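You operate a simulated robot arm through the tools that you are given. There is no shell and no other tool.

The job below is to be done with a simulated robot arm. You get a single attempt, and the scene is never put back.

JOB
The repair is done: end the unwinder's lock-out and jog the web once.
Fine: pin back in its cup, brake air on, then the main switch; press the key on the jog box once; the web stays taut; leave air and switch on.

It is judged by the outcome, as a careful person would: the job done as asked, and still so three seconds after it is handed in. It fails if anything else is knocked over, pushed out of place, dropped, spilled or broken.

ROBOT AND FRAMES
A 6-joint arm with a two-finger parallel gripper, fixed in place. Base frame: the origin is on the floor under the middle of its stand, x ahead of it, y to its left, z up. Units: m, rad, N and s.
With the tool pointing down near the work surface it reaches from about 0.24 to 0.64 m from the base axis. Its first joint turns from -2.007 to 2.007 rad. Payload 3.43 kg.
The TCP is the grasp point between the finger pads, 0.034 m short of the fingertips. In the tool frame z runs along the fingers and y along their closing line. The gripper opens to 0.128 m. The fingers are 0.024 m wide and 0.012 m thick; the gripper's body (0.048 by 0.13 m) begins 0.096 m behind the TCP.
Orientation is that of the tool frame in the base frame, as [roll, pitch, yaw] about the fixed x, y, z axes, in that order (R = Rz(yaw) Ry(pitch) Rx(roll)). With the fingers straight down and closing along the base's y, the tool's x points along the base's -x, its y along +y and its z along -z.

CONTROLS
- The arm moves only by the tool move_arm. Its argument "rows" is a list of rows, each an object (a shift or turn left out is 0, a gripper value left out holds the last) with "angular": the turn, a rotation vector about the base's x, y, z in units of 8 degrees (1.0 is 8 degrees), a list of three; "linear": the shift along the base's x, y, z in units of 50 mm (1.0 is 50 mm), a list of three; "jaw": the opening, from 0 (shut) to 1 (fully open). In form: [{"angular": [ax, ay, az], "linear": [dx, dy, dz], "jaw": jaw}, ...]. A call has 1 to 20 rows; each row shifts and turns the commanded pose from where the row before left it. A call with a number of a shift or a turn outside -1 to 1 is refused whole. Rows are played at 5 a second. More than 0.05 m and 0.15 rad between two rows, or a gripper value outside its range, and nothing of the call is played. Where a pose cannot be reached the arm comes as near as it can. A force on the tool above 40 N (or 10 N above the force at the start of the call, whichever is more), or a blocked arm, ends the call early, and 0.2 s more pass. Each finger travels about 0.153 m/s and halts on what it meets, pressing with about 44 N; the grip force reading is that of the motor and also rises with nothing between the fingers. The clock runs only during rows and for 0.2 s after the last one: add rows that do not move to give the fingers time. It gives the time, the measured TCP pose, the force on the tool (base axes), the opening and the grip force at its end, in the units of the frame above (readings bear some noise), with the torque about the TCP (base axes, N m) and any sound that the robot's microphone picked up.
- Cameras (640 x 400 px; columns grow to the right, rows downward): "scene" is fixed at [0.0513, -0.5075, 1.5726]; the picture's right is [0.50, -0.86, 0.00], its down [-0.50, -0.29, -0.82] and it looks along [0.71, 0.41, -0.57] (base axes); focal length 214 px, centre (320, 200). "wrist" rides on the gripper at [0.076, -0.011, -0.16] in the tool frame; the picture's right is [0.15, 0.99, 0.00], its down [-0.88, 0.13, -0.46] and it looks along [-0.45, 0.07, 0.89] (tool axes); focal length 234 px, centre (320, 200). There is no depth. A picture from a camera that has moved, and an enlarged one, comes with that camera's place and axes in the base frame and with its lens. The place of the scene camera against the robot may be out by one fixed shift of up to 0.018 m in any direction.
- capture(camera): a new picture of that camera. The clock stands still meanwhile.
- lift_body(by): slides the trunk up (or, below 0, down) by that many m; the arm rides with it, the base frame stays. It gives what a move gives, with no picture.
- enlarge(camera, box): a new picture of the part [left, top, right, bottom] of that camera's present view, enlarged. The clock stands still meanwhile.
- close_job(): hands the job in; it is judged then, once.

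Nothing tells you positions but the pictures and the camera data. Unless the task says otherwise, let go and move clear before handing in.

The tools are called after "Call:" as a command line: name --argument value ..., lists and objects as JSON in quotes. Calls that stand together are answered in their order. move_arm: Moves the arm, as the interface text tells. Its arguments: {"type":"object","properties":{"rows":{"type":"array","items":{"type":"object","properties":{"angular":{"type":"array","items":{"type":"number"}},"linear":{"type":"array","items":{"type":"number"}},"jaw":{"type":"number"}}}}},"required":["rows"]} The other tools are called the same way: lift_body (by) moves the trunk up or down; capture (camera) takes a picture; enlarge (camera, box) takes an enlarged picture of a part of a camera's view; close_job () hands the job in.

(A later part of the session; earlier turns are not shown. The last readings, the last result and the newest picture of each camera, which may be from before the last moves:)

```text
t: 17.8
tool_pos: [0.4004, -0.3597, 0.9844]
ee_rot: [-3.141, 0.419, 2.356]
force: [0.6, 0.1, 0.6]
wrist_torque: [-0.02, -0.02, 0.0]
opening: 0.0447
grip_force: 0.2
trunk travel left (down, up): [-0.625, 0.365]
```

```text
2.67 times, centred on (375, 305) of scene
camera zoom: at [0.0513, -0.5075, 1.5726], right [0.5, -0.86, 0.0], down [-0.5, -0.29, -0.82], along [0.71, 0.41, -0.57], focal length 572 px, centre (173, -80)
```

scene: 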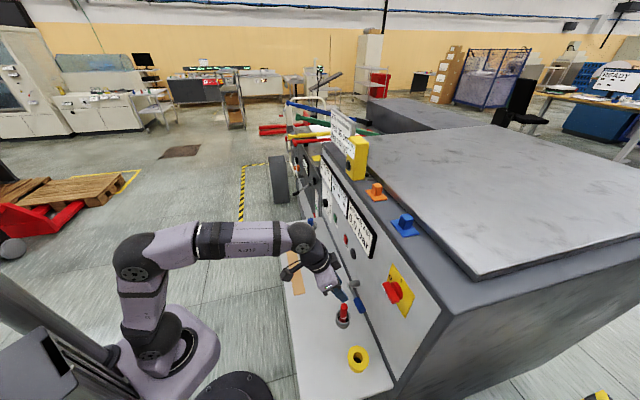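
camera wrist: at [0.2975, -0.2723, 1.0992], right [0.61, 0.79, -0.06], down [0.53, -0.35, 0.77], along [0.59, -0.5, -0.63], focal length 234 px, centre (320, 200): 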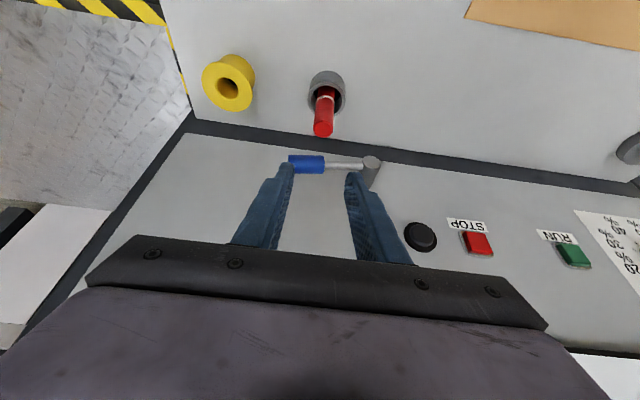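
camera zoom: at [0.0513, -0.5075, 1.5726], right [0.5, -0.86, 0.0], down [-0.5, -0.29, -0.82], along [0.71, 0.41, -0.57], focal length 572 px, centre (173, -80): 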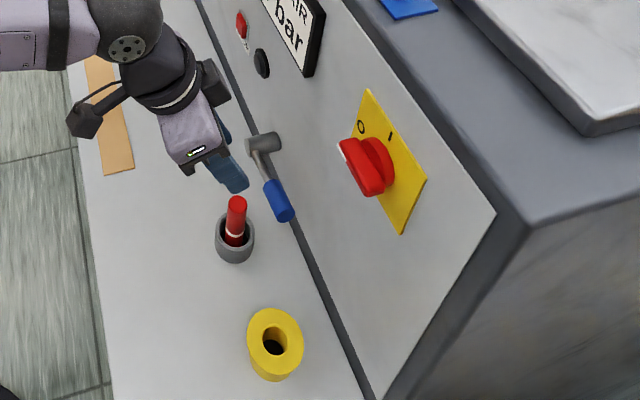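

The pin is upright in the cup. Next is the blue brake-air lever; I'll enlarge to measure it.

Call:
enlarge --camera "wrist" --box '[260, 60, 420, 220]'

Call:
enlarge --camera "scene" --box '[320, 240, 400, 320]'

```text
2.50 times, centred on (340, 140) of wrist
camera zoom: at [0.2975, -0.2723, 1.0992], right [0.61, 0.79, -0.06], down [0.53, -0.35, 0.77], along [0.59, -0.5, -0.63], focal length 585 px, centre (270, 350)
```

zoom: 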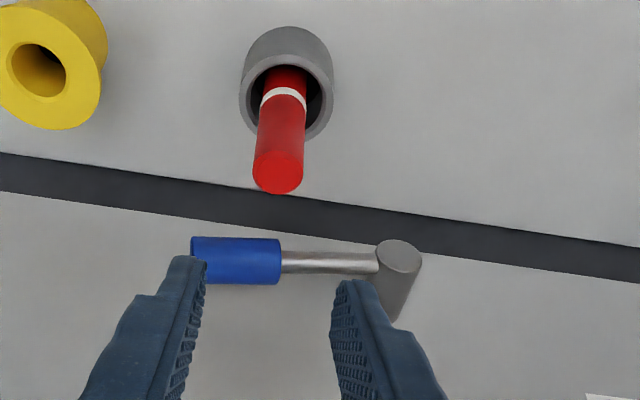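

```text
5.00 times, centred on (360, 280) of scene
camera zoom: at [0.0513, -0.5075, 1.5726], right [0.5, -0.86, 0.0], down [-0.5, -0.29, -0.82], along [0.71, 0.41, -0.57], focal length 1072 px, centre (120, -200)
```

zoom: 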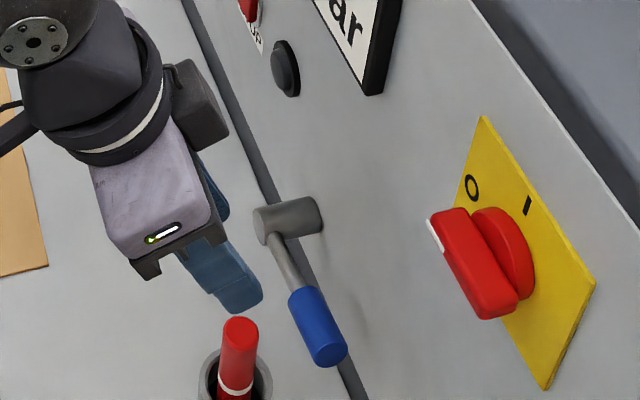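

Lever measured: pivot axis at t≈0.10, z≈0.856, with the blue handle horizontal toward −t at h≈0.62 and the shelf blocking a downward swing, so it must turn upward. I'll back off, close the fingers, and re-orient the tool to approach from the left, below the handle.

Call:
move_arm --rows '[{"linear": [-0.73, -0.324, 0.2], "jaw": 0.0}, {"linear": [-0.73, -0.324, 0.2]}, {"linear": [-0.73, -0.324, 0]}, {"linear": [-0.73, -0.324, 0]}, {"angular": [-0.636, -0.636, 0]}, {"angular": [-0.636, -0.636, 0]}, {"angular": [-0.636, -0.636, 0]}, {"angular": [-0.636, -0.636, 0]}, {"angular": [-0.636, -0.636, 0]}, {}]'

Call:
capture --camera "wrist"

Call:
capture --camera "scene"

```text
t: 20.0
tool_pos: [0.2541, -0.4244, 1.006]
ee_rot: [3.141, 1.049, 2.355]
force: [0.6, 0.3, 0.1]
wrist_torque: [-0.02, -0.03, 0.01]
opening: 0.0001
grip_force: 32.9
trunk travel left (down, up): [-0.625, 0.365]
```

```text
taken
camera wrist: at [0.1216, -0.3081, 1.0193], right [0.65, 0.75, -0.13], down [0.12, 0.06, 0.99], along [0.75, -0.66, -0.05], focal length 234 px, centre (320, 200)
```

wrist: 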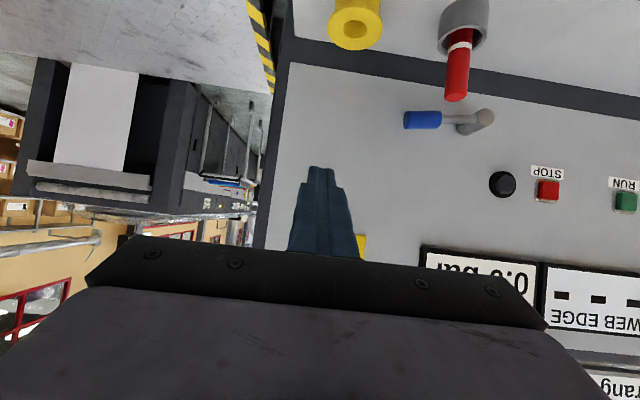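

```text
taken
```

scene: 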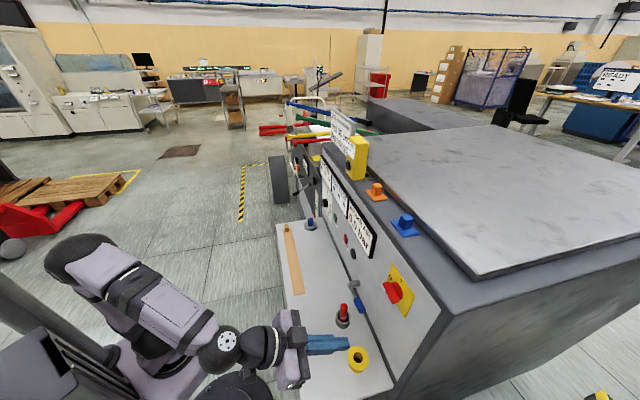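

The upside-down panel view is clear now. I'll enlarge to pin down the lever and pin geometry.

Call:
enlarge --camera "wrist" --box '[370, 0, 530, 160]'

Call:
enlarge --camera "wrist" --box '[420, 150, 640, 300]'

Call:
enlarge --camera "scene" --box '[260, 260, 440, 390]'

```text
2.50 times, centred on (450, 80) of wrist
camera zoom: at [0.1216, -0.3081, 1.0193], right [0.65, 0.75, -0.13], down [0.12, 0.06, 0.99], along [0.75, -0.66, -0.05], focal length 585 px, centre (-5, 500)
```

zoom: 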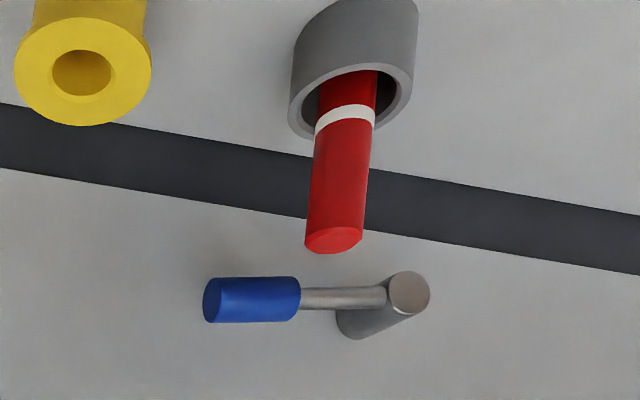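

```text
2.67 times, centred on (530, 225) of wrist
camera zoom: at [0.1216, -0.3081, 1.0193], right [0.65, 0.75, -0.13], down [0.12, 0.06, 0.99], along [0.75, -0.66, -0.05], focal length 624 px, centre (-240, 133)
```

zoom: 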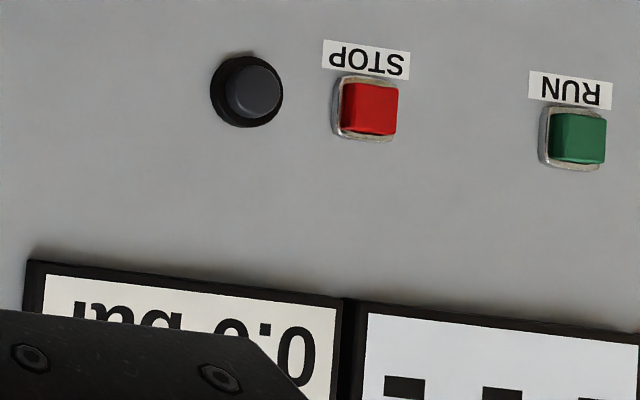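

```text
3.08 times, centred on (350, 325) of scene
camera zoom: at [0.0513, -0.5075, 1.5726], right [0.5, -0.86, 0.0], down [-0.5, -0.29, -0.82], along [0.71, 0.41, -0.57], focal length 660 px, centre (228, -185)
```

zoom: 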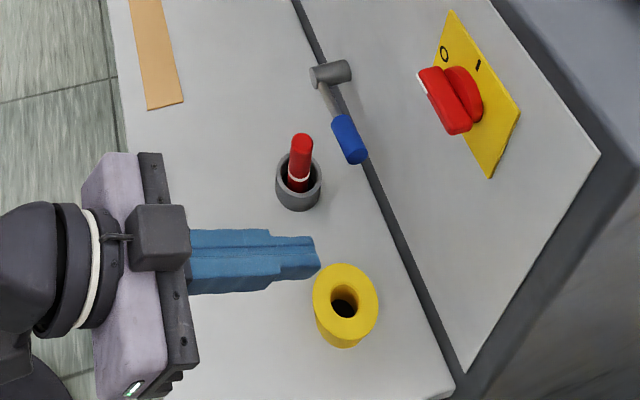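

Lever and pin are well located: handle spans t≈0–0.048 at h≈0.62, z≈0.866, with the pin in front of it, so I'll come in from the left with a 48° yaw and 70° tilt. First the re-orientation at this safe spot.

Call:
move_arm --rows '[{"angular": [-0.442, -0.442, 0]}, {"angular": [-0.442, -0.442, 0]}, {"angular": [0, 0, 1]}, {"angular": [0, 0, 1]}, {"angular": [0, 0, 1]}, {"angular": [0, 0, 1]}, {"angular": [0, 0, 1]}, {"angular": [0, 0, 1]}, {}]'

Call:
capture --camera "wrist"

Call:
capture --camera "scene"

```text
t: 22.0
tool_pos: [0.2543, -0.4233, 1.005]
ee_rot: [3.139, 1.22, -3.089]
force: [0.0, 0.1, -0.2]
wrist_torque: [0.03, -0.02, -0.01]
opening: 0.0002
grip_force: 32.8
trunk travel left (down, up): [-0.625, 0.365]
```

```text
taken
camera wrist: at [0.0793, -0.4448, 0.9885], right [-0.1, 0.99, -0.14], down [-0.13, 0.12, 0.98], along [0.99, 0.12, 0.12], focal length 234 px, centre (320, 200)
```

wrist: 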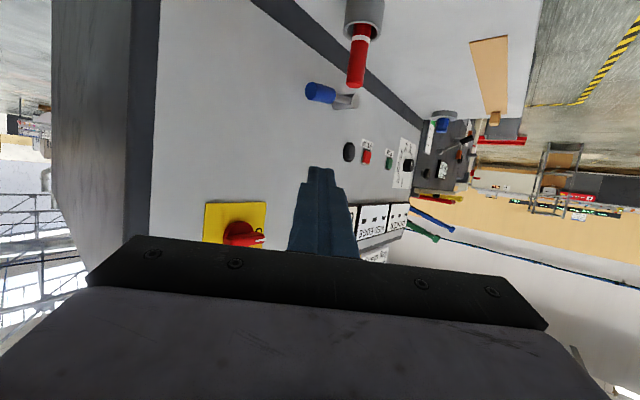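

```text
taken
```

scene: 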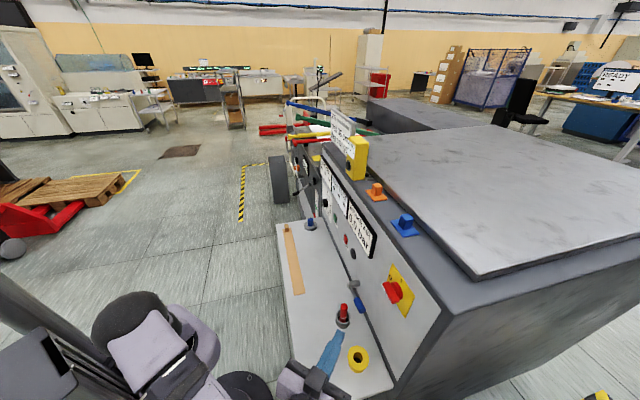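

The orientation was reached. I'll ease the tilt back by 6° to keep the camera well above the shelf, then move over and descend to the left of the pin/handle.

Call:
move_arm --rows '[{"angular": [-0.039, 0.749, 0]}, {"linear": [0.83, 0.005, 0]}, {"linear": [0.83, 0.005, 0]}, {"linear": [0, 0, -0.8]}, {"linear": [0, 0, -0.8]}, {"linear": [0, 0, -0.8]}, {}]'

Call:
capture --camera "wrist"

Call:
enlarge --camera "scene" --box '[260, 250, 440, 390]'

```text
t: 23.6
tool_pos: [0.3368, -0.4236, 0.8838]
ee_rot: [-3.138, 1.115, -3.089]
force: [0.4, 0.5, 0.1]
wrist_torque: [0.0, 0.0, 0.03]
opening: 0.0
grip_force: 33.0
trunk travel left (down, up): [-0.625, 0.365]
```

```text
taken
camera wrist: at [0.1609, -0.4445, 0.8862], right [-0.12, 0.98, -0.13], down [-0.03, 0.13, 0.99], along [0.99, 0.12, 0.02], focal length 234 px, centre (320, 200)
```

wrist: 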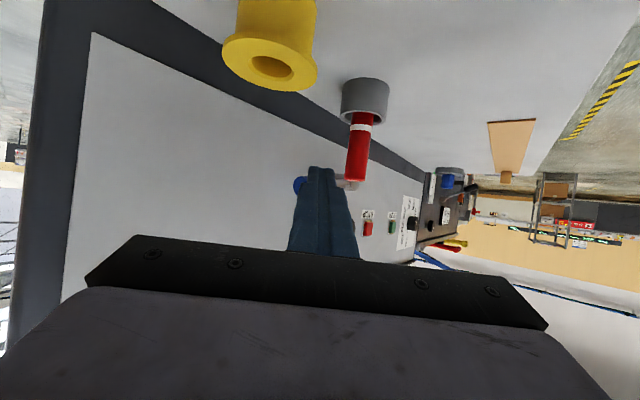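

```text
2.86 times, centred on (350, 320) of scene
camera zoom: at [0.0513, -0.5075, 1.5726], right [0.5, -0.86, 0.0], down [-0.5, -0.29, -0.82], along [0.71, 0.41, -0.57], focal length 613 px, centre (234, -143)
```

zoom: 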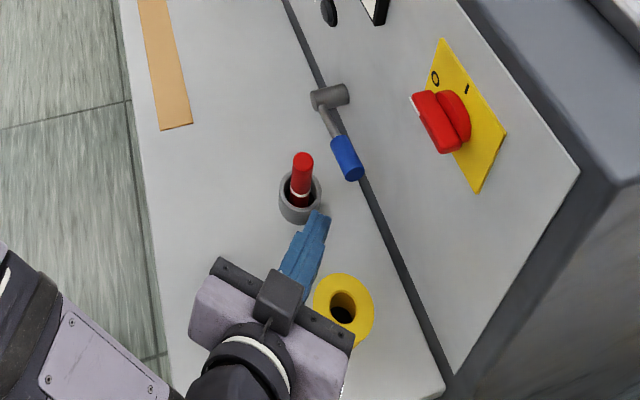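

The finger is lined up left of the pin, aimed under the handle's end. I'll descend the last 4 cm and advance halfway.

Call:
move_arm --rows '[{"linear": [0, 0, -0.43]}, {"linear": [0, 0, -0.43]}, {"linear": [0.5, 0.03, 0]}, {"linear": [0.4, 0.03, 0]}, {}]'

Call:
capture --camera "wrist"

Call:
enlarge --camera "scene" --box '[310, 260, 400, 350]'

```text
t: 24.8
tool_pos: [0.3853, -0.4214, 0.8435]
ee_rot: [3.139, 1.118, -3.091]
force: [0.0, 0.0, -0.2]
wrist_torque: [0.0, -0.02, -0.03]
opening: 0.0001
grip_force: 33.3
trunk travel left (down, up): [-0.625, 0.365]
```

```text
taken
camera wrist: at [0.2079, -0.4413, 0.8444], right [-0.12, 0.98, -0.13], down [-0.03, 0.13, 0.99], along [0.99, 0.12, 0.02], focal length 234 px, centre (320, 200)
```

wrist: 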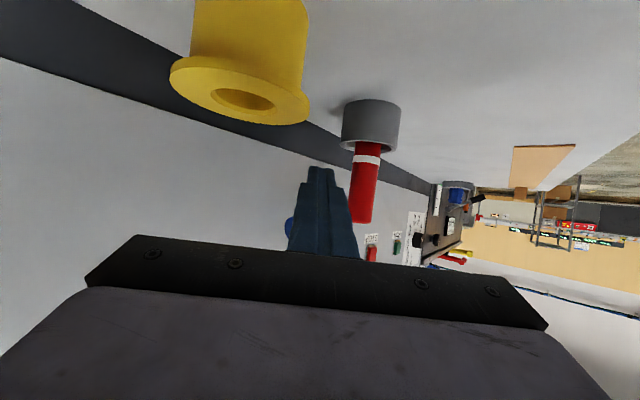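

```text
4.44 times, centred on (355, 305) of scene
camera zoom: at [0.0513, -0.5075, 1.5726], right [0.5, -0.86, 0.0], down [-0.5, -0.29, -0.82], along [0.71, 0.41, -0.57], focal length 953 px, centre (164, -267)
```

zoom: 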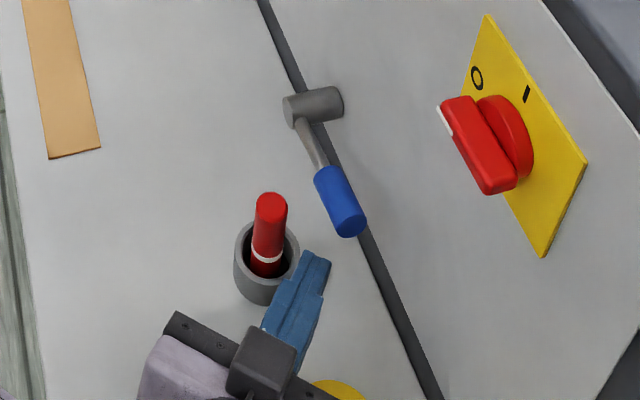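

Clearances look right: the finger will pass between pin and panel, under the handle. I'll advance the remaining 35 mm.

Call:
move_arm --rows '[{"linear": [0.36, 0.02, 0]}, {"linear": [0.35, 0.02, 0]}, {}]'

Call:
capture --camera "wrist"

Call:
enlarge --camera "scene" --box '[310, 260, 400, 350]'

```text
t: 25.6
tool_pos: [0.4181, -0.4204, 0.8439]
ee_rot: [3.141, 1.116, -3.091]
force: [0.6, -0.7, -1.2]
wrist_torque: [0.02, 0.01, 0.03]
opening: 0.0
grip_force: 32.2
trunk travel left (down, up): [-0.625, 0.365]
```

```text
taken
camera wrist: at [0.2423, -0.4398, 0.8449], right [-0.12, 0.98, -0.13], down [-0.03, 0.13, 0.99], along [0.99, 0.12, 0.02], focal length 234 px, centre (320, 200)
```

wrist: 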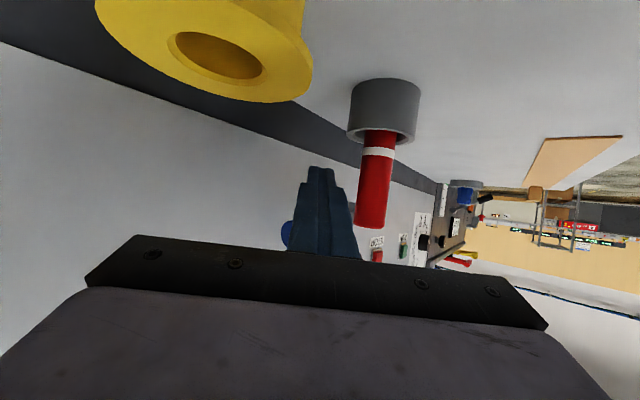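

```text
4.44 times, centred on (355, 305) of scene
camera zoom: at [0.0513, -0.5075, 1.5726], right [0.5, -0.86, 0.0], down [-0.5, -0.29, -0.82], along [0.71, 0.41, -0.57], focal length 953 px, centre (164, -267)
```

zoom: 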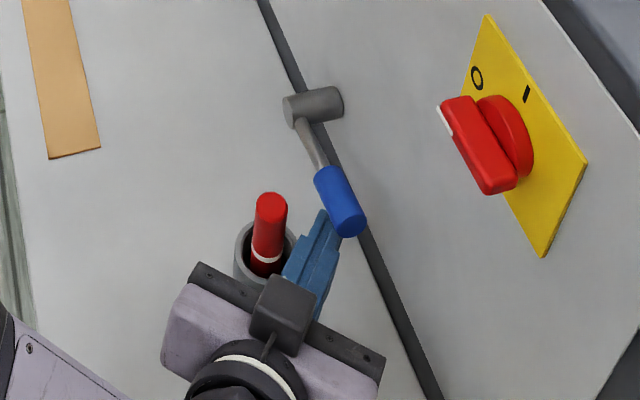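

The fingertip is now under the handle. I'll lift along the arc in small steps, gradually turning the yaw back, checking force and lever response.

Call:
move_arm --rows '[{"linear": [0.07, 0.005, 0.16], "angular": [0, 0, -0.2]}, {"linear": [0.04, 0.0, 0.16], "angular": [0, 0, -0.2]}, {"linear": [0.04, 0.0, 0.16], "angular": [0, 0, -0.2]}, {"linear": [0.02, 0.02, 0.16], "angular": [0, 0, -0.15]}, {}]'

Call:
enlarge --camera "scene" --box '[310, 230, 400, 320]'

Call:
capture --camera "wrist"

```text
t: 26.8
tool_pos: [0.4259, -0.4181, 0.8757]
ee_rot: [3.141, 1.119, 3.091]
force: [-1.7, -1.6, -2.1]
wrist_torque: [-0.04, 0.06, -0.04]
opening: 0.0
grip_force: 32.8
trunk travel left (down, up): [-0.625, 0.365]
```

```text
4.44 times, centred on (355, 275) of scene
camera zoom: at [0.0513, -0.5075, 1.5726], right [0.5, -0.86, 0.0], down [-0.5, -0.29, -0.82], along [0.71, 0.41, -0.57], focal length 953 px, centre (164, -133)
```

zoom: 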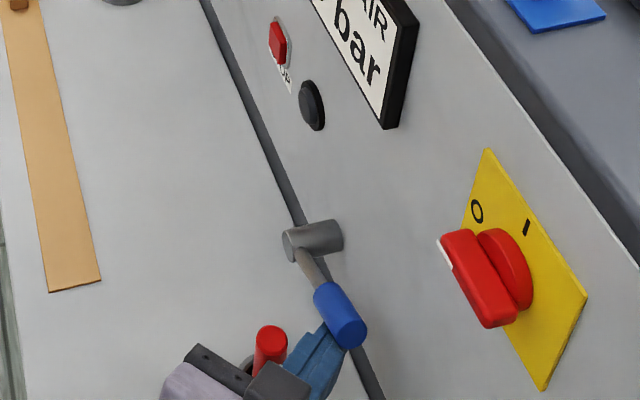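

```text
taken
camera wrist: at [0.2493, -0.4194, 0.8765], right [-0.01, 0.99, -0.13], down [-0.02, 0.13, 0.99], along [1.0, 0.01, 0.02], focal length 234 px, centre (320, 200)
```

wrist: 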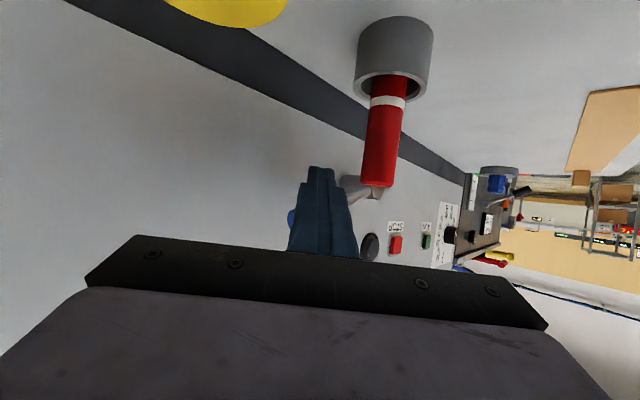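

The lever follows easily (about 25° up, ~3 N). I'll continue the arc to about 65°.

Call:
move_arm --rows '[{"linear": [0.068, 0.031, 0.164], "angular": [0, 0, -0.58]}, {"linear": [0.068, 0.031, 0.164], "angular": [0, 0, -0.58]}, {"linear": [0.068, 0.031, 0.164], "angular": [0, 0, -0.59]}, {"linear": [0.105, 0.105, 0.154], "angular": [0, 0, -0.58]}, {"linear": [0.105, 0.105, 0.154], "angular": [0, 0, -0.58]}, {"linear": [0.105, 0.105, 0.154], "angular": [0, 0, -0.59]}, {}]'

Call:
enlarge --camera "scene" --box '[310, 190, 430, 310]'

Call:
capture --camera "wrist"

```text
t: 28.4
tool_pos: [0.4524, -0.3983, 0.9232]
ee_rot: [3.141, 1.119, 2.601]
force: [0.1, -0.1, -0.2]
wrist_torque: [0.01, 0.0, 0.01]
opening: 0.0
grip_force: 32.8
trunk travel left (down, up): [-0.625, 0.365]
```

```text
3.33 times, centred on (370, 250) of scene
camera zoom: at [0.0513, -0.5075, 1.5726], right [0.5, -0.86, 0.0], down [-0.5, -0.29, -0.82], along [0.71, 0.41, -0.57], focal length 715 px, centre (153, 33)
```

zoom: 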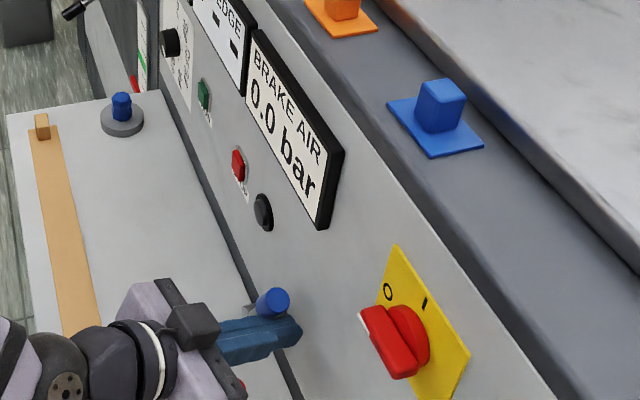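

```text
taken
camera wrist: at [0.2962, -0.3161, 0.9245], right [0.45, 0.88, -0.13], down [0.04, 0.13, 0.99], along [0.89, -0.46, 0.02], focal length 234 px, centre (320, 200)
```

wrist: 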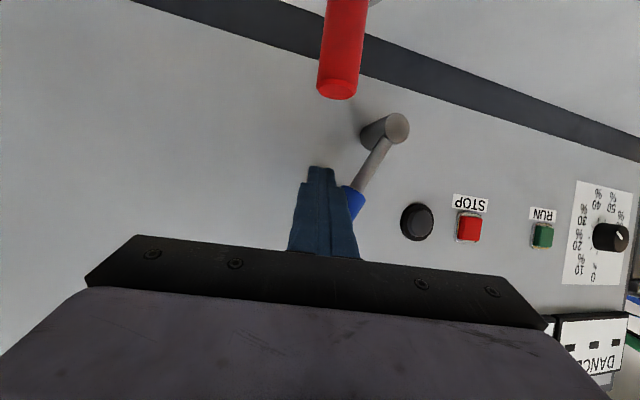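

The lever is about 60° up and the display still shows 0.0 bar. Continuing to vertical.

Call:
move_arm --rows '[{"linear": [0.137, 0.137, 0.1], "angular": [0, 0, -0.44]}, {"linear": [0.137, 0.137, 0.09], "angular": [0, 0, -0.44]}, {"linear": [0.137, 0.137, 0.08], "angular": [0, 0, -0.44]}, {"linear": [0.137, 0.137, 0.07], "angular": [0, 0, -0.43]}, {}]'

Call:
enlarge --camera "scene" --box '[310, 190, 430, 310]'

Call:
capture --camera "wrist"

```text
t: 29.6
tool_pos: [0.4564, -0.3908, 0.9314]
ee_rot: [3.132, 1.116, 2.416]
force: [0.3, -0.7, 0.6]
wrist_torque: [-0.05, 0.0, 0.05]
opening: 0.0
grip_force: 32.6
out of reach, approached as far as the arm can: row 3, 4
trunk travel left (down, up): [-0.625, 0.365]
```

```text
3.33 times, centred on (370, 250) of scene
camera zoom: at [0.0513, -0.5075, 1.5726], right [0.5, -0.86, 0.0], down [-0.5, -0.29, -0.82], along [0.71, 0.41, -0.57], focal length 715 px, centre (153, 33)
```

zoom: 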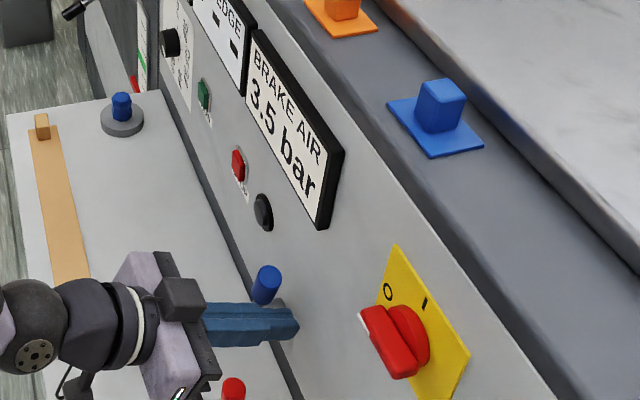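

```text
taken
camera wrist: at [0.3163, -0.2824, 0.9319], right [0.6, 0.79, -0.13], down [0.07, 0.11, 0.99], along [0.8, -0.61, 0.01], focal length 234 px, centre (320, 200)
```

wrist: 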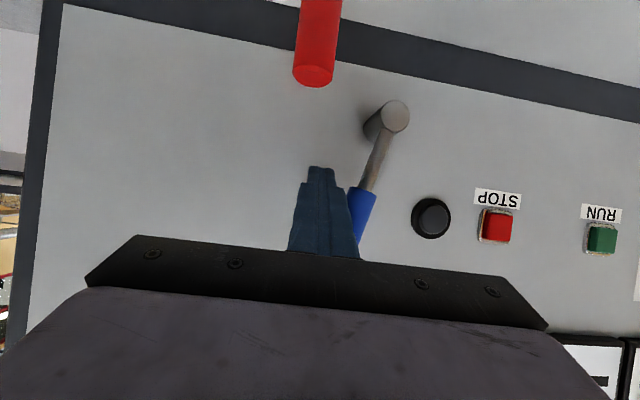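

BRAKE AIR now reads 3.5 bar with the lever around 75–80° up; the arm reported a reach limit on the last rows. I'll look at the whole arm's posture and the lever closely.

Call:
capture --camera "scene"

Call:
enlarge --camera "wrist" --box '[270, 70, 470, 260]'

Call:
enlarge --camera "scene" --box '[330, 250, 420, 320]'

```text
taken
```

scene: 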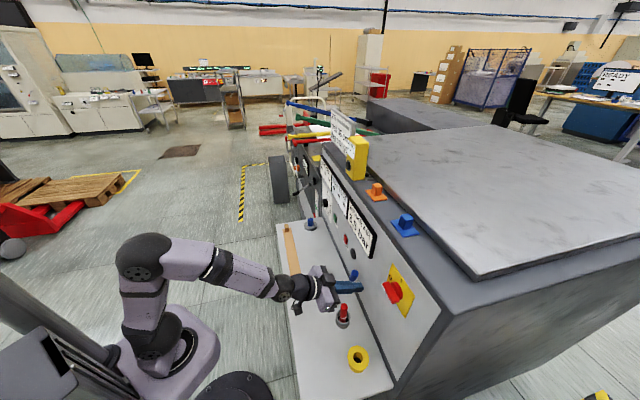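

```text
2.11 times, centred on (370, 165) of wrist
camera zoom: at [0.3163, -0.2824, 0.9319], right [0.6, 0.79, -0.13], down [0.07, 0.11, 0.99], along [0.8, -0.61, 0.01], focal length 493 px, centre (215, 274)
```

zoom: 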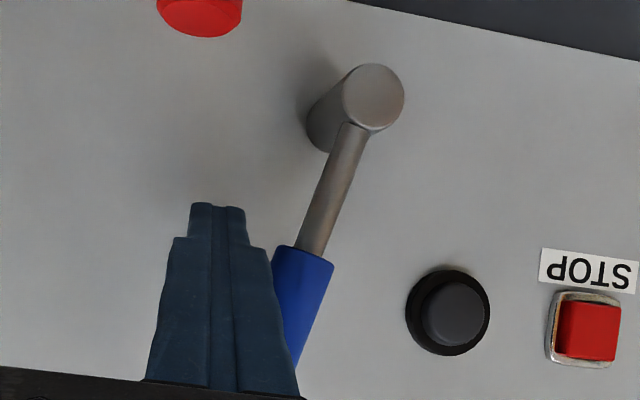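

```text
5.71 times, centred on (375, 285) of scene
camera zoom: at [0.0513, -0.5075, 1.5726], right [0.5, -0.86, 0.0], down [-0.5, -0.29, -0.82], along [0.71, 0.41, -0.57], focal length 1226 px, centre (6, -286)
```

zoom: 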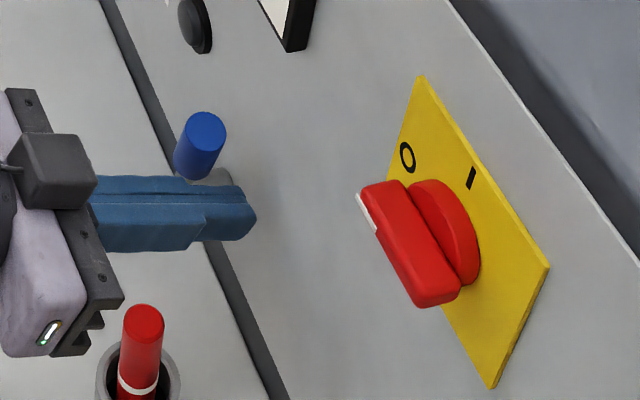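

The lever is at roughly 82°, and I suspect a wrist singularity (tool nearly aligned with the forearm) stopped the last rows. I'll yaw slightly away from alignment while nudging the lever the remaining few degrees.

Call:
move_arm --rows '[{"linear": [0.05, 0.05, 0], "angular": [0, 0, 0.5]}, {"linear": [0.1, 0.1, 0.04], "angular": [0, 0, 0.4]}, {"linear": [0.1, 0.1, 0.04], "angular": [0, 0, 0.3]}, {}]'

Call:
enlarge --camera "wrist" --box '[270, 70, 470, 260]'

Call:
enlarge --camera "scene" --box '[310, 190, 430, 310]'

```text
t: 30.6
tool_pos: [0.4691, -0.3794, 0.9349]
ee_rot: [3.132, 1.116, 2.581]
force: [0.6, -5.0, 0.2]
wrist_torque: [0.04, -0.01, -0.14]
opening: 0.0001
grip_force: 33.3
trunk travel left (down, up): [-0.625, 0.365]
```

```text
2.11 times, centred on (370, 165) of wrist
camera zoom: at [0.3122, -0.2963, 0.9365], right [0.46, 0.88, -0.13], down [0.05, 0.12, 0.99], along [0.89, -0.47, 0.01], focal length 493 px, centre (215, 274)
```

zoom: 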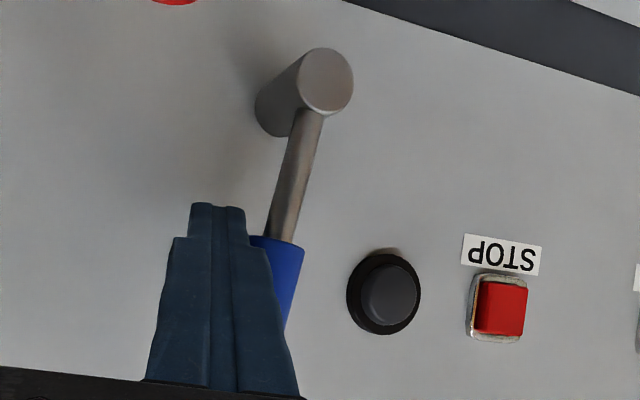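

```text
3.33 times, centred on (370, 250) of scene
camera zoom: at [0.0513, -0.5075, 1.5726], right [0.5, -0.86, 0.0], down [-0.5, -0.29, -0.82], along [0.71, 0.41, -0.57], focal length 715 px, centre (153, 33)
```

zoom: 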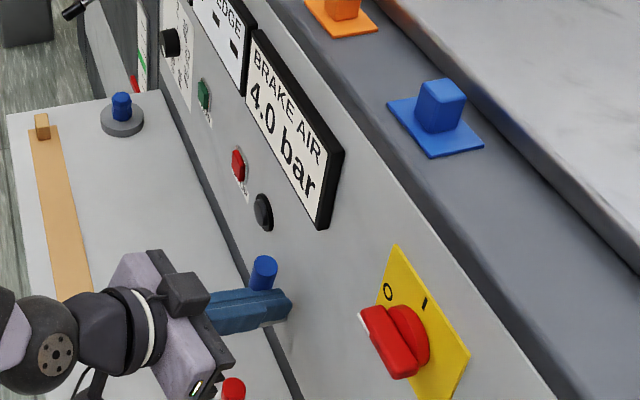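

Pressure rose to 4.0 bar with a 5 N reaction. I'll nudge slightly more to confirm that it's at its stop.

Call:
move_arm --rows '[{"linear": [0.07, 0.07, 0.0]}, {"linear": [0.07, 0.07, 0.0]}, {}]'

Call:
enlarge --camera "wrist" --box '[270, 70, 470, 260]'

Call:
enlarge --camera "scene" --box '[310, 190, 430, 310]'

```text
t: 31.4
tool_pos: [0.476, -0.3694, 0.9339]
ee_rot: [3.133, 1.117, 2.584]
force: [-1.3, -2.5, 2.1]
wrist_torque: [0.03, -0.03, -0.03]
opening: 0.0002
grip_force: 33.5
trunk travel left (down, up): [-0.625, 0.365]
```

```text
2.11 times, centred on (370, 165) of wrist
camera zoom: at [0.3195, -0.2886, 0.9365], right [0.46, 0.88, -0.13], down [0.05, 0.12, 0.99], along [0.89, -0.46, 0.01], focal length 493 px, centre (215, 274)
```

zoom: 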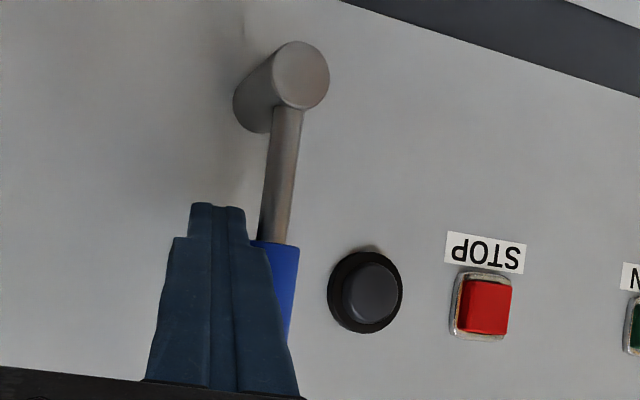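

```text
3.33 times, centred on (370, 250) of scene
camera zoom: at [0.0513, -0.5075, 1.5726], right [0.5, -0.86, 0.0], down [-0.5, -0.29, -0.82], along [0.71, 0.41, -0.57], focal length 715 px, centre (153, 33)
```

zoom: 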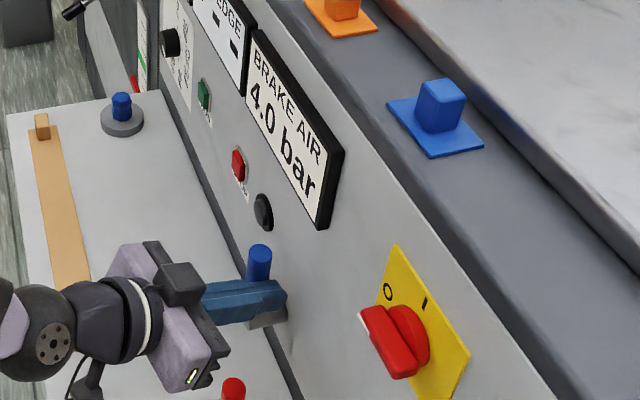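

The lever is about vertical at a steady 4.0 bar. One more tiny nudge to feel for the stop.

Call:
move_arm --rows '[{"linear": [0.05, 0.05, 0.0]}, {"linear": [0.04, 0.04, 0.0]}, {}]'

Call:
enlarge --camera "wrist" --box '[270, 70, 470, 260]'

```text
t: 32.2
tool_pos: [0.4773, -0.3699, 0.9342]
ee_rot: [3.126, 1.115, 2.572]
force: [-13.8, -19.4, 3.0]
wrist_torque: [-0.1, 0.04, -0.36]
opening: 0.0001
grip_force: 32.6
trunk travel left (down, up): [-0.625, 0.365]
```

```text
2.11 times, centred on (370, 165) of wrist
camera zoom: at [0.321, -0.2865, 0.9365], right [0.47, 0.88, -0.12], down [0.05, 0.12, 0.99], along [0.88, -0.47, 0.01], focal length 493 px, centre (215, 274)
```

zoom: 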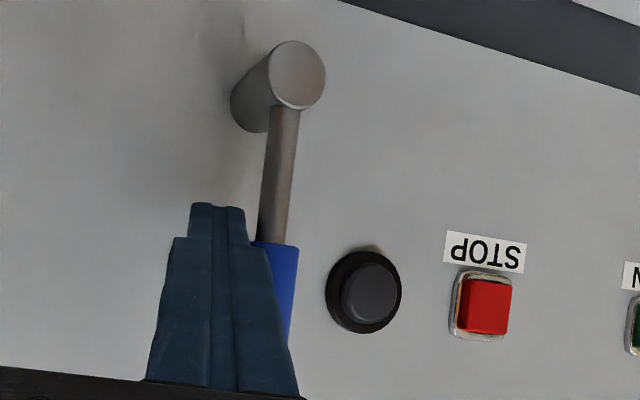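

The lever is firmly at its stop (24 N). I'll back off it sideways, retract toward the robot, and check that lever and pressure hold.

Call:
move_arm --rows '[{"linear": [-0.2, -0.2, 0]}, {"linear": [-0.1, -0.1, 0]}, {"linear": [-0.65, 0.65, 0.1]}, {"linear": [-0.65, 0.65, 0.1]}, {"linear": [-0.65, 0.65, 0.1]}, {}]'

Call:
capture --camera "scene"

Call:
capture --camera "wrist"

Call:
enlarge --camera "scene" --box '[310, 190, 430, 340]'

```text
t: 33.6
tool_pos: [0.3697, -0.289, 0.9504]
ee_rot: [3.133, 1.114, 2.583]
force: [-0.3, 0.2, 0.5]
wrist_torque: [-0.02, 0.01, -0.01]
opening: 0.0002
grip_force: 33.5
out of reach, approached as far as the arm can: row 5
trunk travel left (down, up): [-0.625, 0.365]
```

```text
taken
```

scene: 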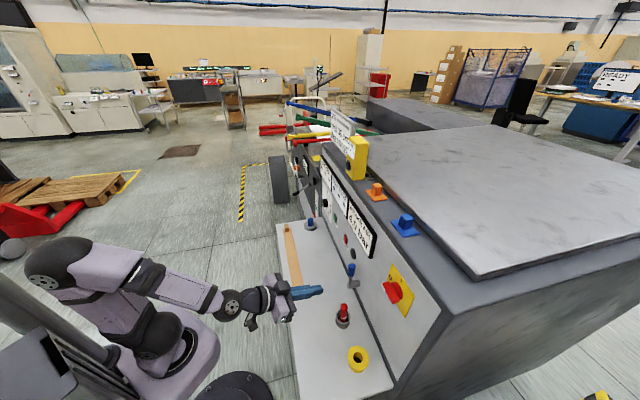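

```text
taken
camera wrist: at [0.2131, -0.2066, 0.9527], right [0.46, 0.88, -0.13], down [0.05, 0.12, 0.99], along [0.89, -0.46, 0.01], focal length 234 px, centre (320, 200)
```

wrist: 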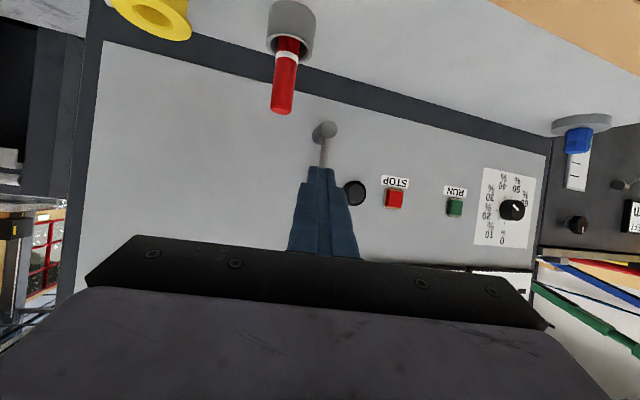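

```text
2.67 times, centred on (370, 265) of scene
camera zoom: at [0.0513, -0.5075, 1.5726], right [0.5, -0.86, 0.0], down [-0.5, -0.29, -0.82], along [0.71, 0.41, -0.57], focal length 572 px, centre (187, 27)
```

zoom: 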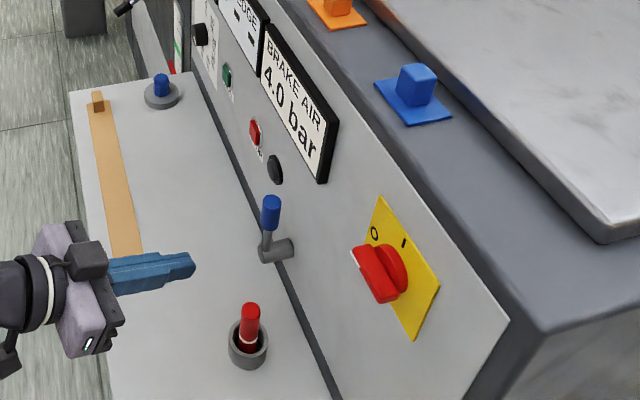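

Lever is up and 4.0 bar holds; the pin stands in its cup. Next is the main switch: I'll raise the trunk so a horizontal tool can reach it comfortably.

Call:
lift_body --by 0.25

Call:
capture --camera "wrist"

Call:
capture --camera "scene"

```text
t: 36.2
tool_pos: [0.3716, -0.2897, 1.2019]
ee_rot: [3.134, 1.112, 2.583]
force: [-0.2, 0.4, -0.6]
wrist_torque: [0.01, -0.02, 0.01]
opening: 0.0002
grip_force: 32.9
trunk travel left (down, up): [-0.875, 0.115]
```

```text
taken
camera wrist: at [0.2136, -0.2071, 1.2026], right [0.46, 0.88, -0.13], down [0.05, 0.12, 0.99], along [0.89, -0.46, 0.01], focal length 234 px, centre (320, 200)
```

wrist: 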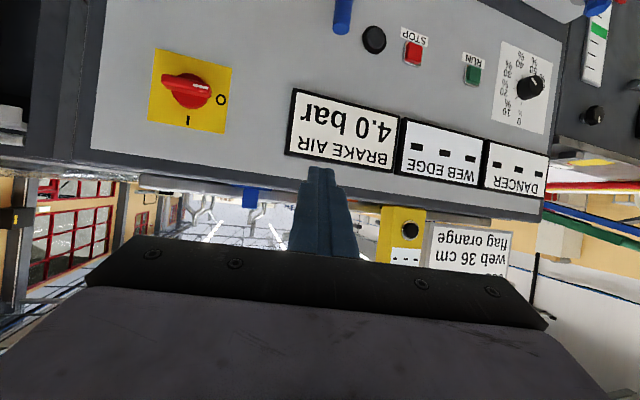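

```text
taken
```

scene: 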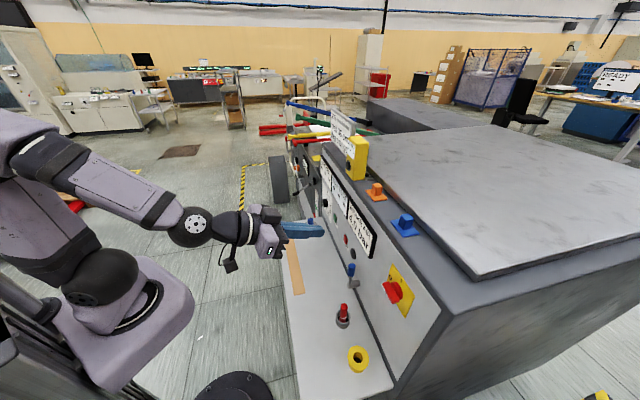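

Excellent view of the full panel: main switch (bar toward O, I above it) and jog box with black key on top. I'll enlarge both to measure.

Call:
enlarge --camera "wrist" --box '[130, 30, 270, 150]'

Call:
enlarge --camera "wrist" --box '[360, 160, 520, 280]'

Call:
enlarge --camera "scene" --box '[320, 110, 400, 190]'

Call:
enlarge --camera "scene" --box '[360, 240, 440, 330]'

```text
3.33 times, centred on (200, 90) of wrist
camera zoom: at [0.2136, -0.2071, 1.2026], right [0.46, 0.88, -0.13], down [0.05, 0.12, 0.99], along [0.89, -0.46, 0.01], focal length 781 px, centre (720, 567)
```

zoom: 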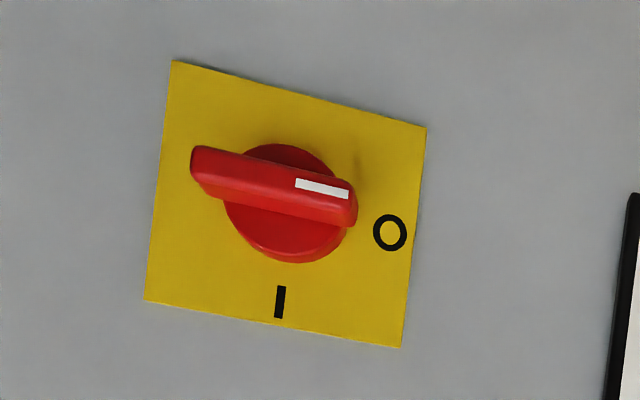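

```text
3.33 times, centred on (440, 220) of wrist
camera zoom: at [0.2136, -0.2071, 1.2026], right [0.46, 0.88, -0.13], down [0.05, 0.12, 0.99], along [0.89, -0.46, 0.01], focal length 781 px, centre (-80, 133)
```

zoom: 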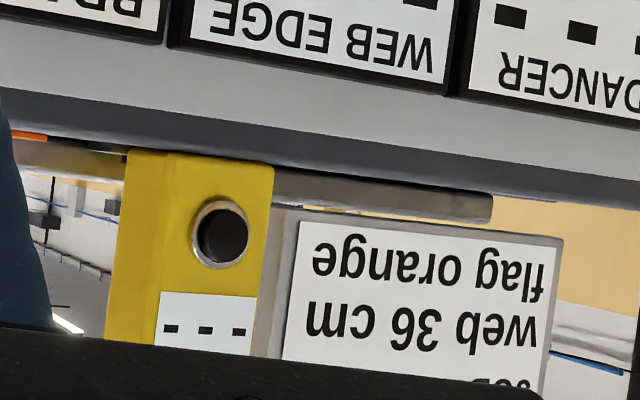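

```text
5.00 times, centred on (360, 150) of scene
camera zoom: at [0.0513, -0.5075, 1.5726], right [0.5, -0.86, 0.0], down [-0.5, -0.29, -0.82], along [0.71, 0.41, -0.57], focal length 1072 px, centre (120, 450)
```

zoom: 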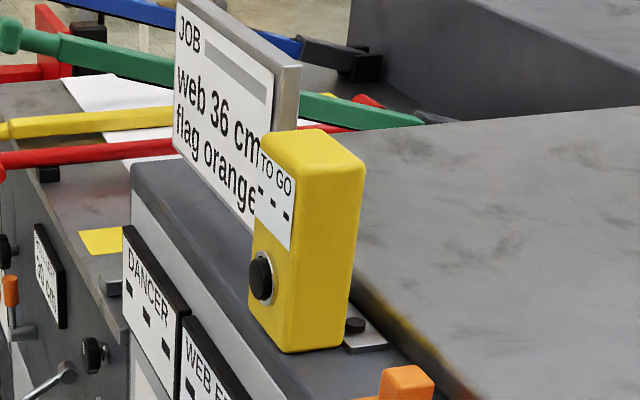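

```text
4.44 times, centred on (400, 285) of scene
camera zoom: at [0.0513, -0.5075, 1.5726], right [0.5, -0.86, 0.0], down [-0.5, -0.29, -0.82], along [0.71, 0.41, -0.57], focal length 953 px, centre (-36, -178)
```

zoom: 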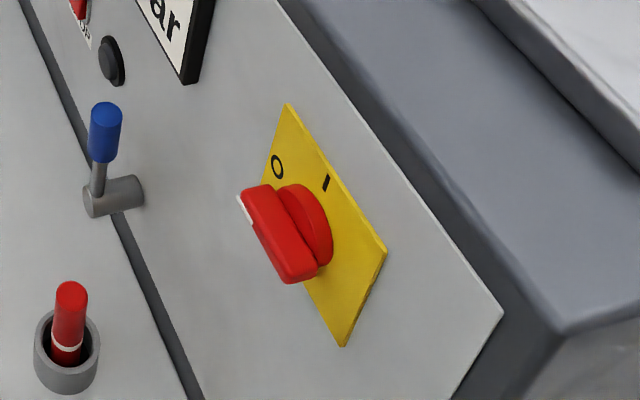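

Main switch: plate centre at t≈−0.083, z≈1.089; bar front at h≈0.612, 52 mm long and horizontal, to be turned clockwise 90° (O→I). I'll bring the tool horizontal facing the switch at a standoff.

Call:
move_arm --rows '[{"linear": [-0.197, -0.369, -0.1], "angular": [0, 0, -0.8125]}, {"linear": [-0.197, -0.369, -0.1], "angular": [0, 0, -0.8125]}, {"linear": [-0.197, -0.369, -0.4], "angular": [-0.465, -0.465, 0]}, {"linear": [-0.197, -0.369, -0.4], "angular": [-0.465, -0.465, 0]}, {"linear": [-0.197, -0.369, -0.4], "angular": [-0.465, -0.465, 0]}, {"linear": [-0.197, -0.369, -0.43], "angular": [-0.465, -0.465, 0]}, {"linear": [-0.197, -0.369, -0.43], "angular": [-0.465, -0.465, 0]}, {}]'

Call:
capture --camera "wrist"

Call:
capture --camera "scene"

```text
t: 38.0
tool_pos: [0.305, -0.466, 1.1277]
ee_rot: [1.65, 1.558, 0.88]
force: [-0.2, 0.1, -0.2]
wrist_torque: [-0.02, -0.02, 0.03]
opening: 0.0
grip_force: 32.8
out of reach, approached as far as the arm can: row 3, 4, 6, 7
trunk travel left (down, up): [-0.875, 0.115]
```

```text
taken
camera wrist: at [0.1831, -0.3621, 1.0519], right [0.69, 0.71, -0.13], down [-0.24, 0.4, 0.88], along [0.68, -0.58, 0.45], focal length 234 px, centre (320, 200)
```

wrist: 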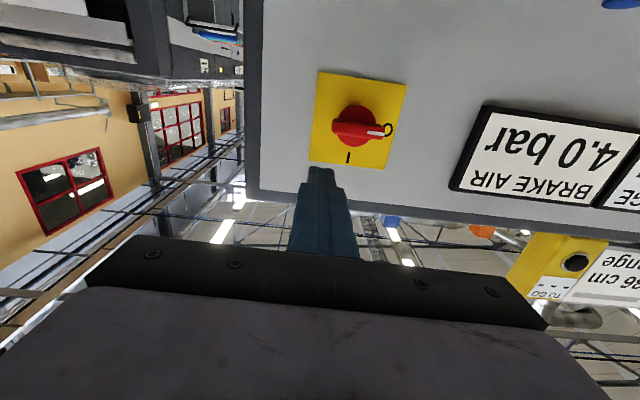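

```text
taken
```

scene: 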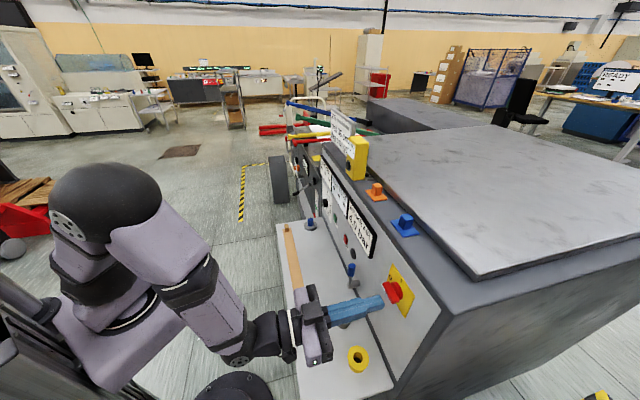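

The tool is horizontal facing the panel, though the pose stopped a little short (h≈0.545, t≈−0.114, z≈1.128). I'll pre-roll the gripper −90° so the fingers can close vertically on the bar.

Call:
move_arm --rows '[{"angular": [-0.663, 0.663, 0]}, {"angular": [-0.663, 0.663, 0]}, {"angular": [-0.663, 0.663, 0]}, {"angular": [-0.663, 0.663, 0]}, {"angular": [-0.663, 0.663, 0]}, {"angular": [-0.663, 0.663, 0]}, {"angular": [-0.663, 0.663, 0]}, {"angular": [-0.663, 0.663, 0]}, {"angular": [-0.663, 0.663, 0]}, {"angular": [-0.663, 0.663, 0]}, {"angular": [-0.663, 0.663, 0]}, {"angular": [-0.663, 0.663, 0]}, {}]'

Call:
capture --camera "wrist"

Call:
capture --camera "scene"

```text
t: 40.8
tool_pos: [0.215, -0.6933, 1.4586]
ee_rot: [-1.584, 0.0, -2.351]
force: [-0.3, 0.8, -0.6]
wrist_torque: [-0.03, -0.01, -0.02]
opening: 0.0
grip_force: 33.0
out of reach, approached as far as the arm can: row 1, 2, 3, 4, 5, 6, 7, 8, 9, 10, 11, 12
trunk travel left (down, up): [-0.875, 0.115]
```

```text
taken
camera wrist: at [0.049, -0.6347, 1.4707], right [-0.11, -0.1, -0.99], down [0.3, 0.95, -0.12], along [0.95, -0.31, -0.08], focal length 234 px, centre (320, 200)
```

wrist: 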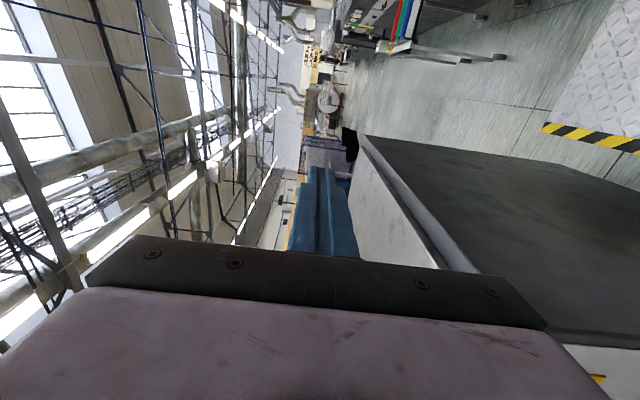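

```text
taken
```

scene: 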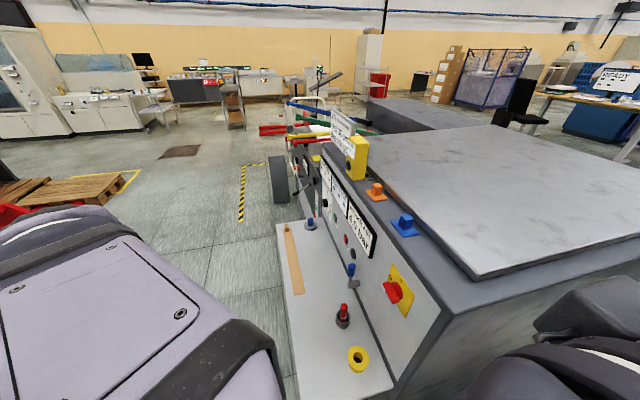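

That roll was not reachable near the switch and the arm drifted far away to (h≈0.64, t≈−0.34, z≈1.46); the scene shows nothing was disturbed. I'll undo the roll gradually in small steps from here while checking, and use a pushing approach for the switch instead.

Call:
move_arm --rows '[{"angular": [0.663, -0.663, 0], "linear": [-0.2, 0.2, 0]}, {"angular": [0.663, -0.663, 0], "linear": [-0.2, 0.2, 0]}, {}]'

Call:
capture --camera "scene"

Call:
capture --camera "wrist"

```text
t: 41.6
tool_pos: [0.1958, -0.6742, 1.4571]
ee_rot: [-1.579, 0.266, -2.353]
force: [-0.6, -0.4, -0.4]
wrist_torque: [0.02, -0.03, 0.01]
opening: 0.0001
grip_force: 33.5
trunk travel left (down, up): [-0.875, 0.115]
```

```text
taken
```

scene: 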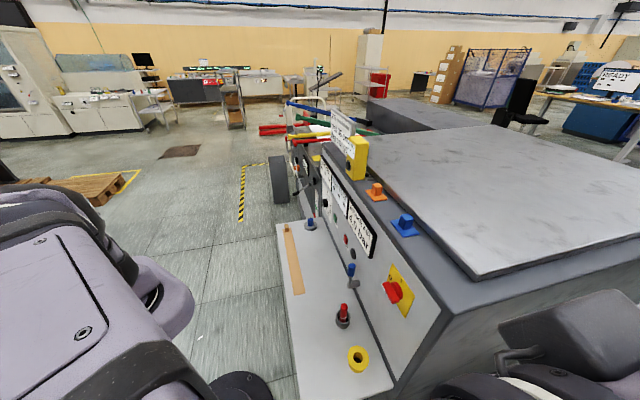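

```text
taken
camera wrist: at [0.0285, -0.6159, 1.4485], right [0.08, 0.09, -0.99], down [0.3, 0.95, 0.11], along [0.95, -0.31, 0.05], focal length 234 px, centre (320, 200)
```

wrist: 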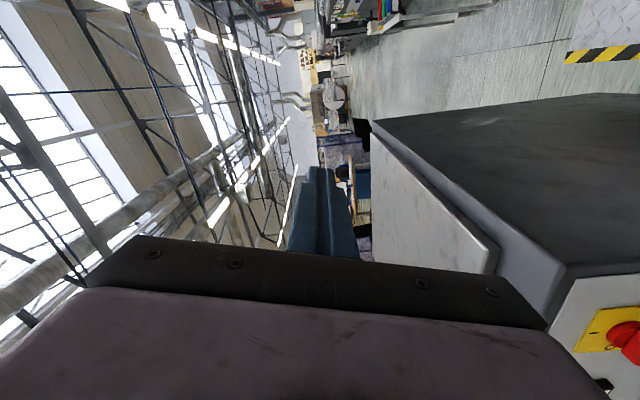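

The arm responds as commanded here. Continuing to undo the roll.

Call:
move_arm --rows '[{"angular": [0.663, -0.663, 0]}, {"angular": [0.663, -0.663, 0]}, {"angular": [0.663, -0.663, 0]}, {"angular": [0.663, -0.663, 0]}, {"angular": [0.663, -0.663, 0]}, {}]'

Call:
capture --camera "scene"

```text
t: 43.0
tool_pos: [0.1952, -0.674, 1.4582]
ee_rot: [-1.576, 0.918, -2.352]
force: [-0.5, -0.4, -0.3]
wrist_torque: [0.01, 0.02, 0.04]
opening: 0.0
grip_force: 32.6
trunk travel left (down, up): [-0.875, 0.115]
```

```text
taken
```

scene: 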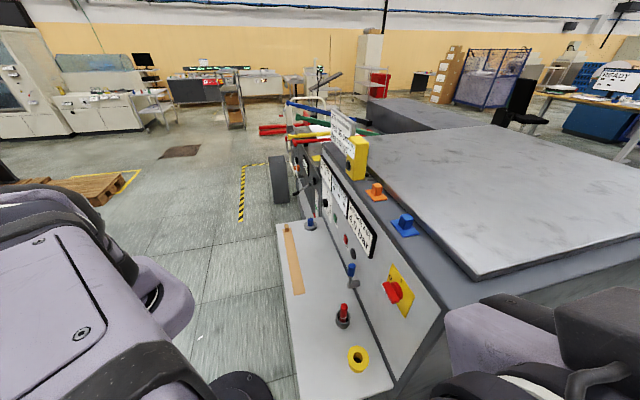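

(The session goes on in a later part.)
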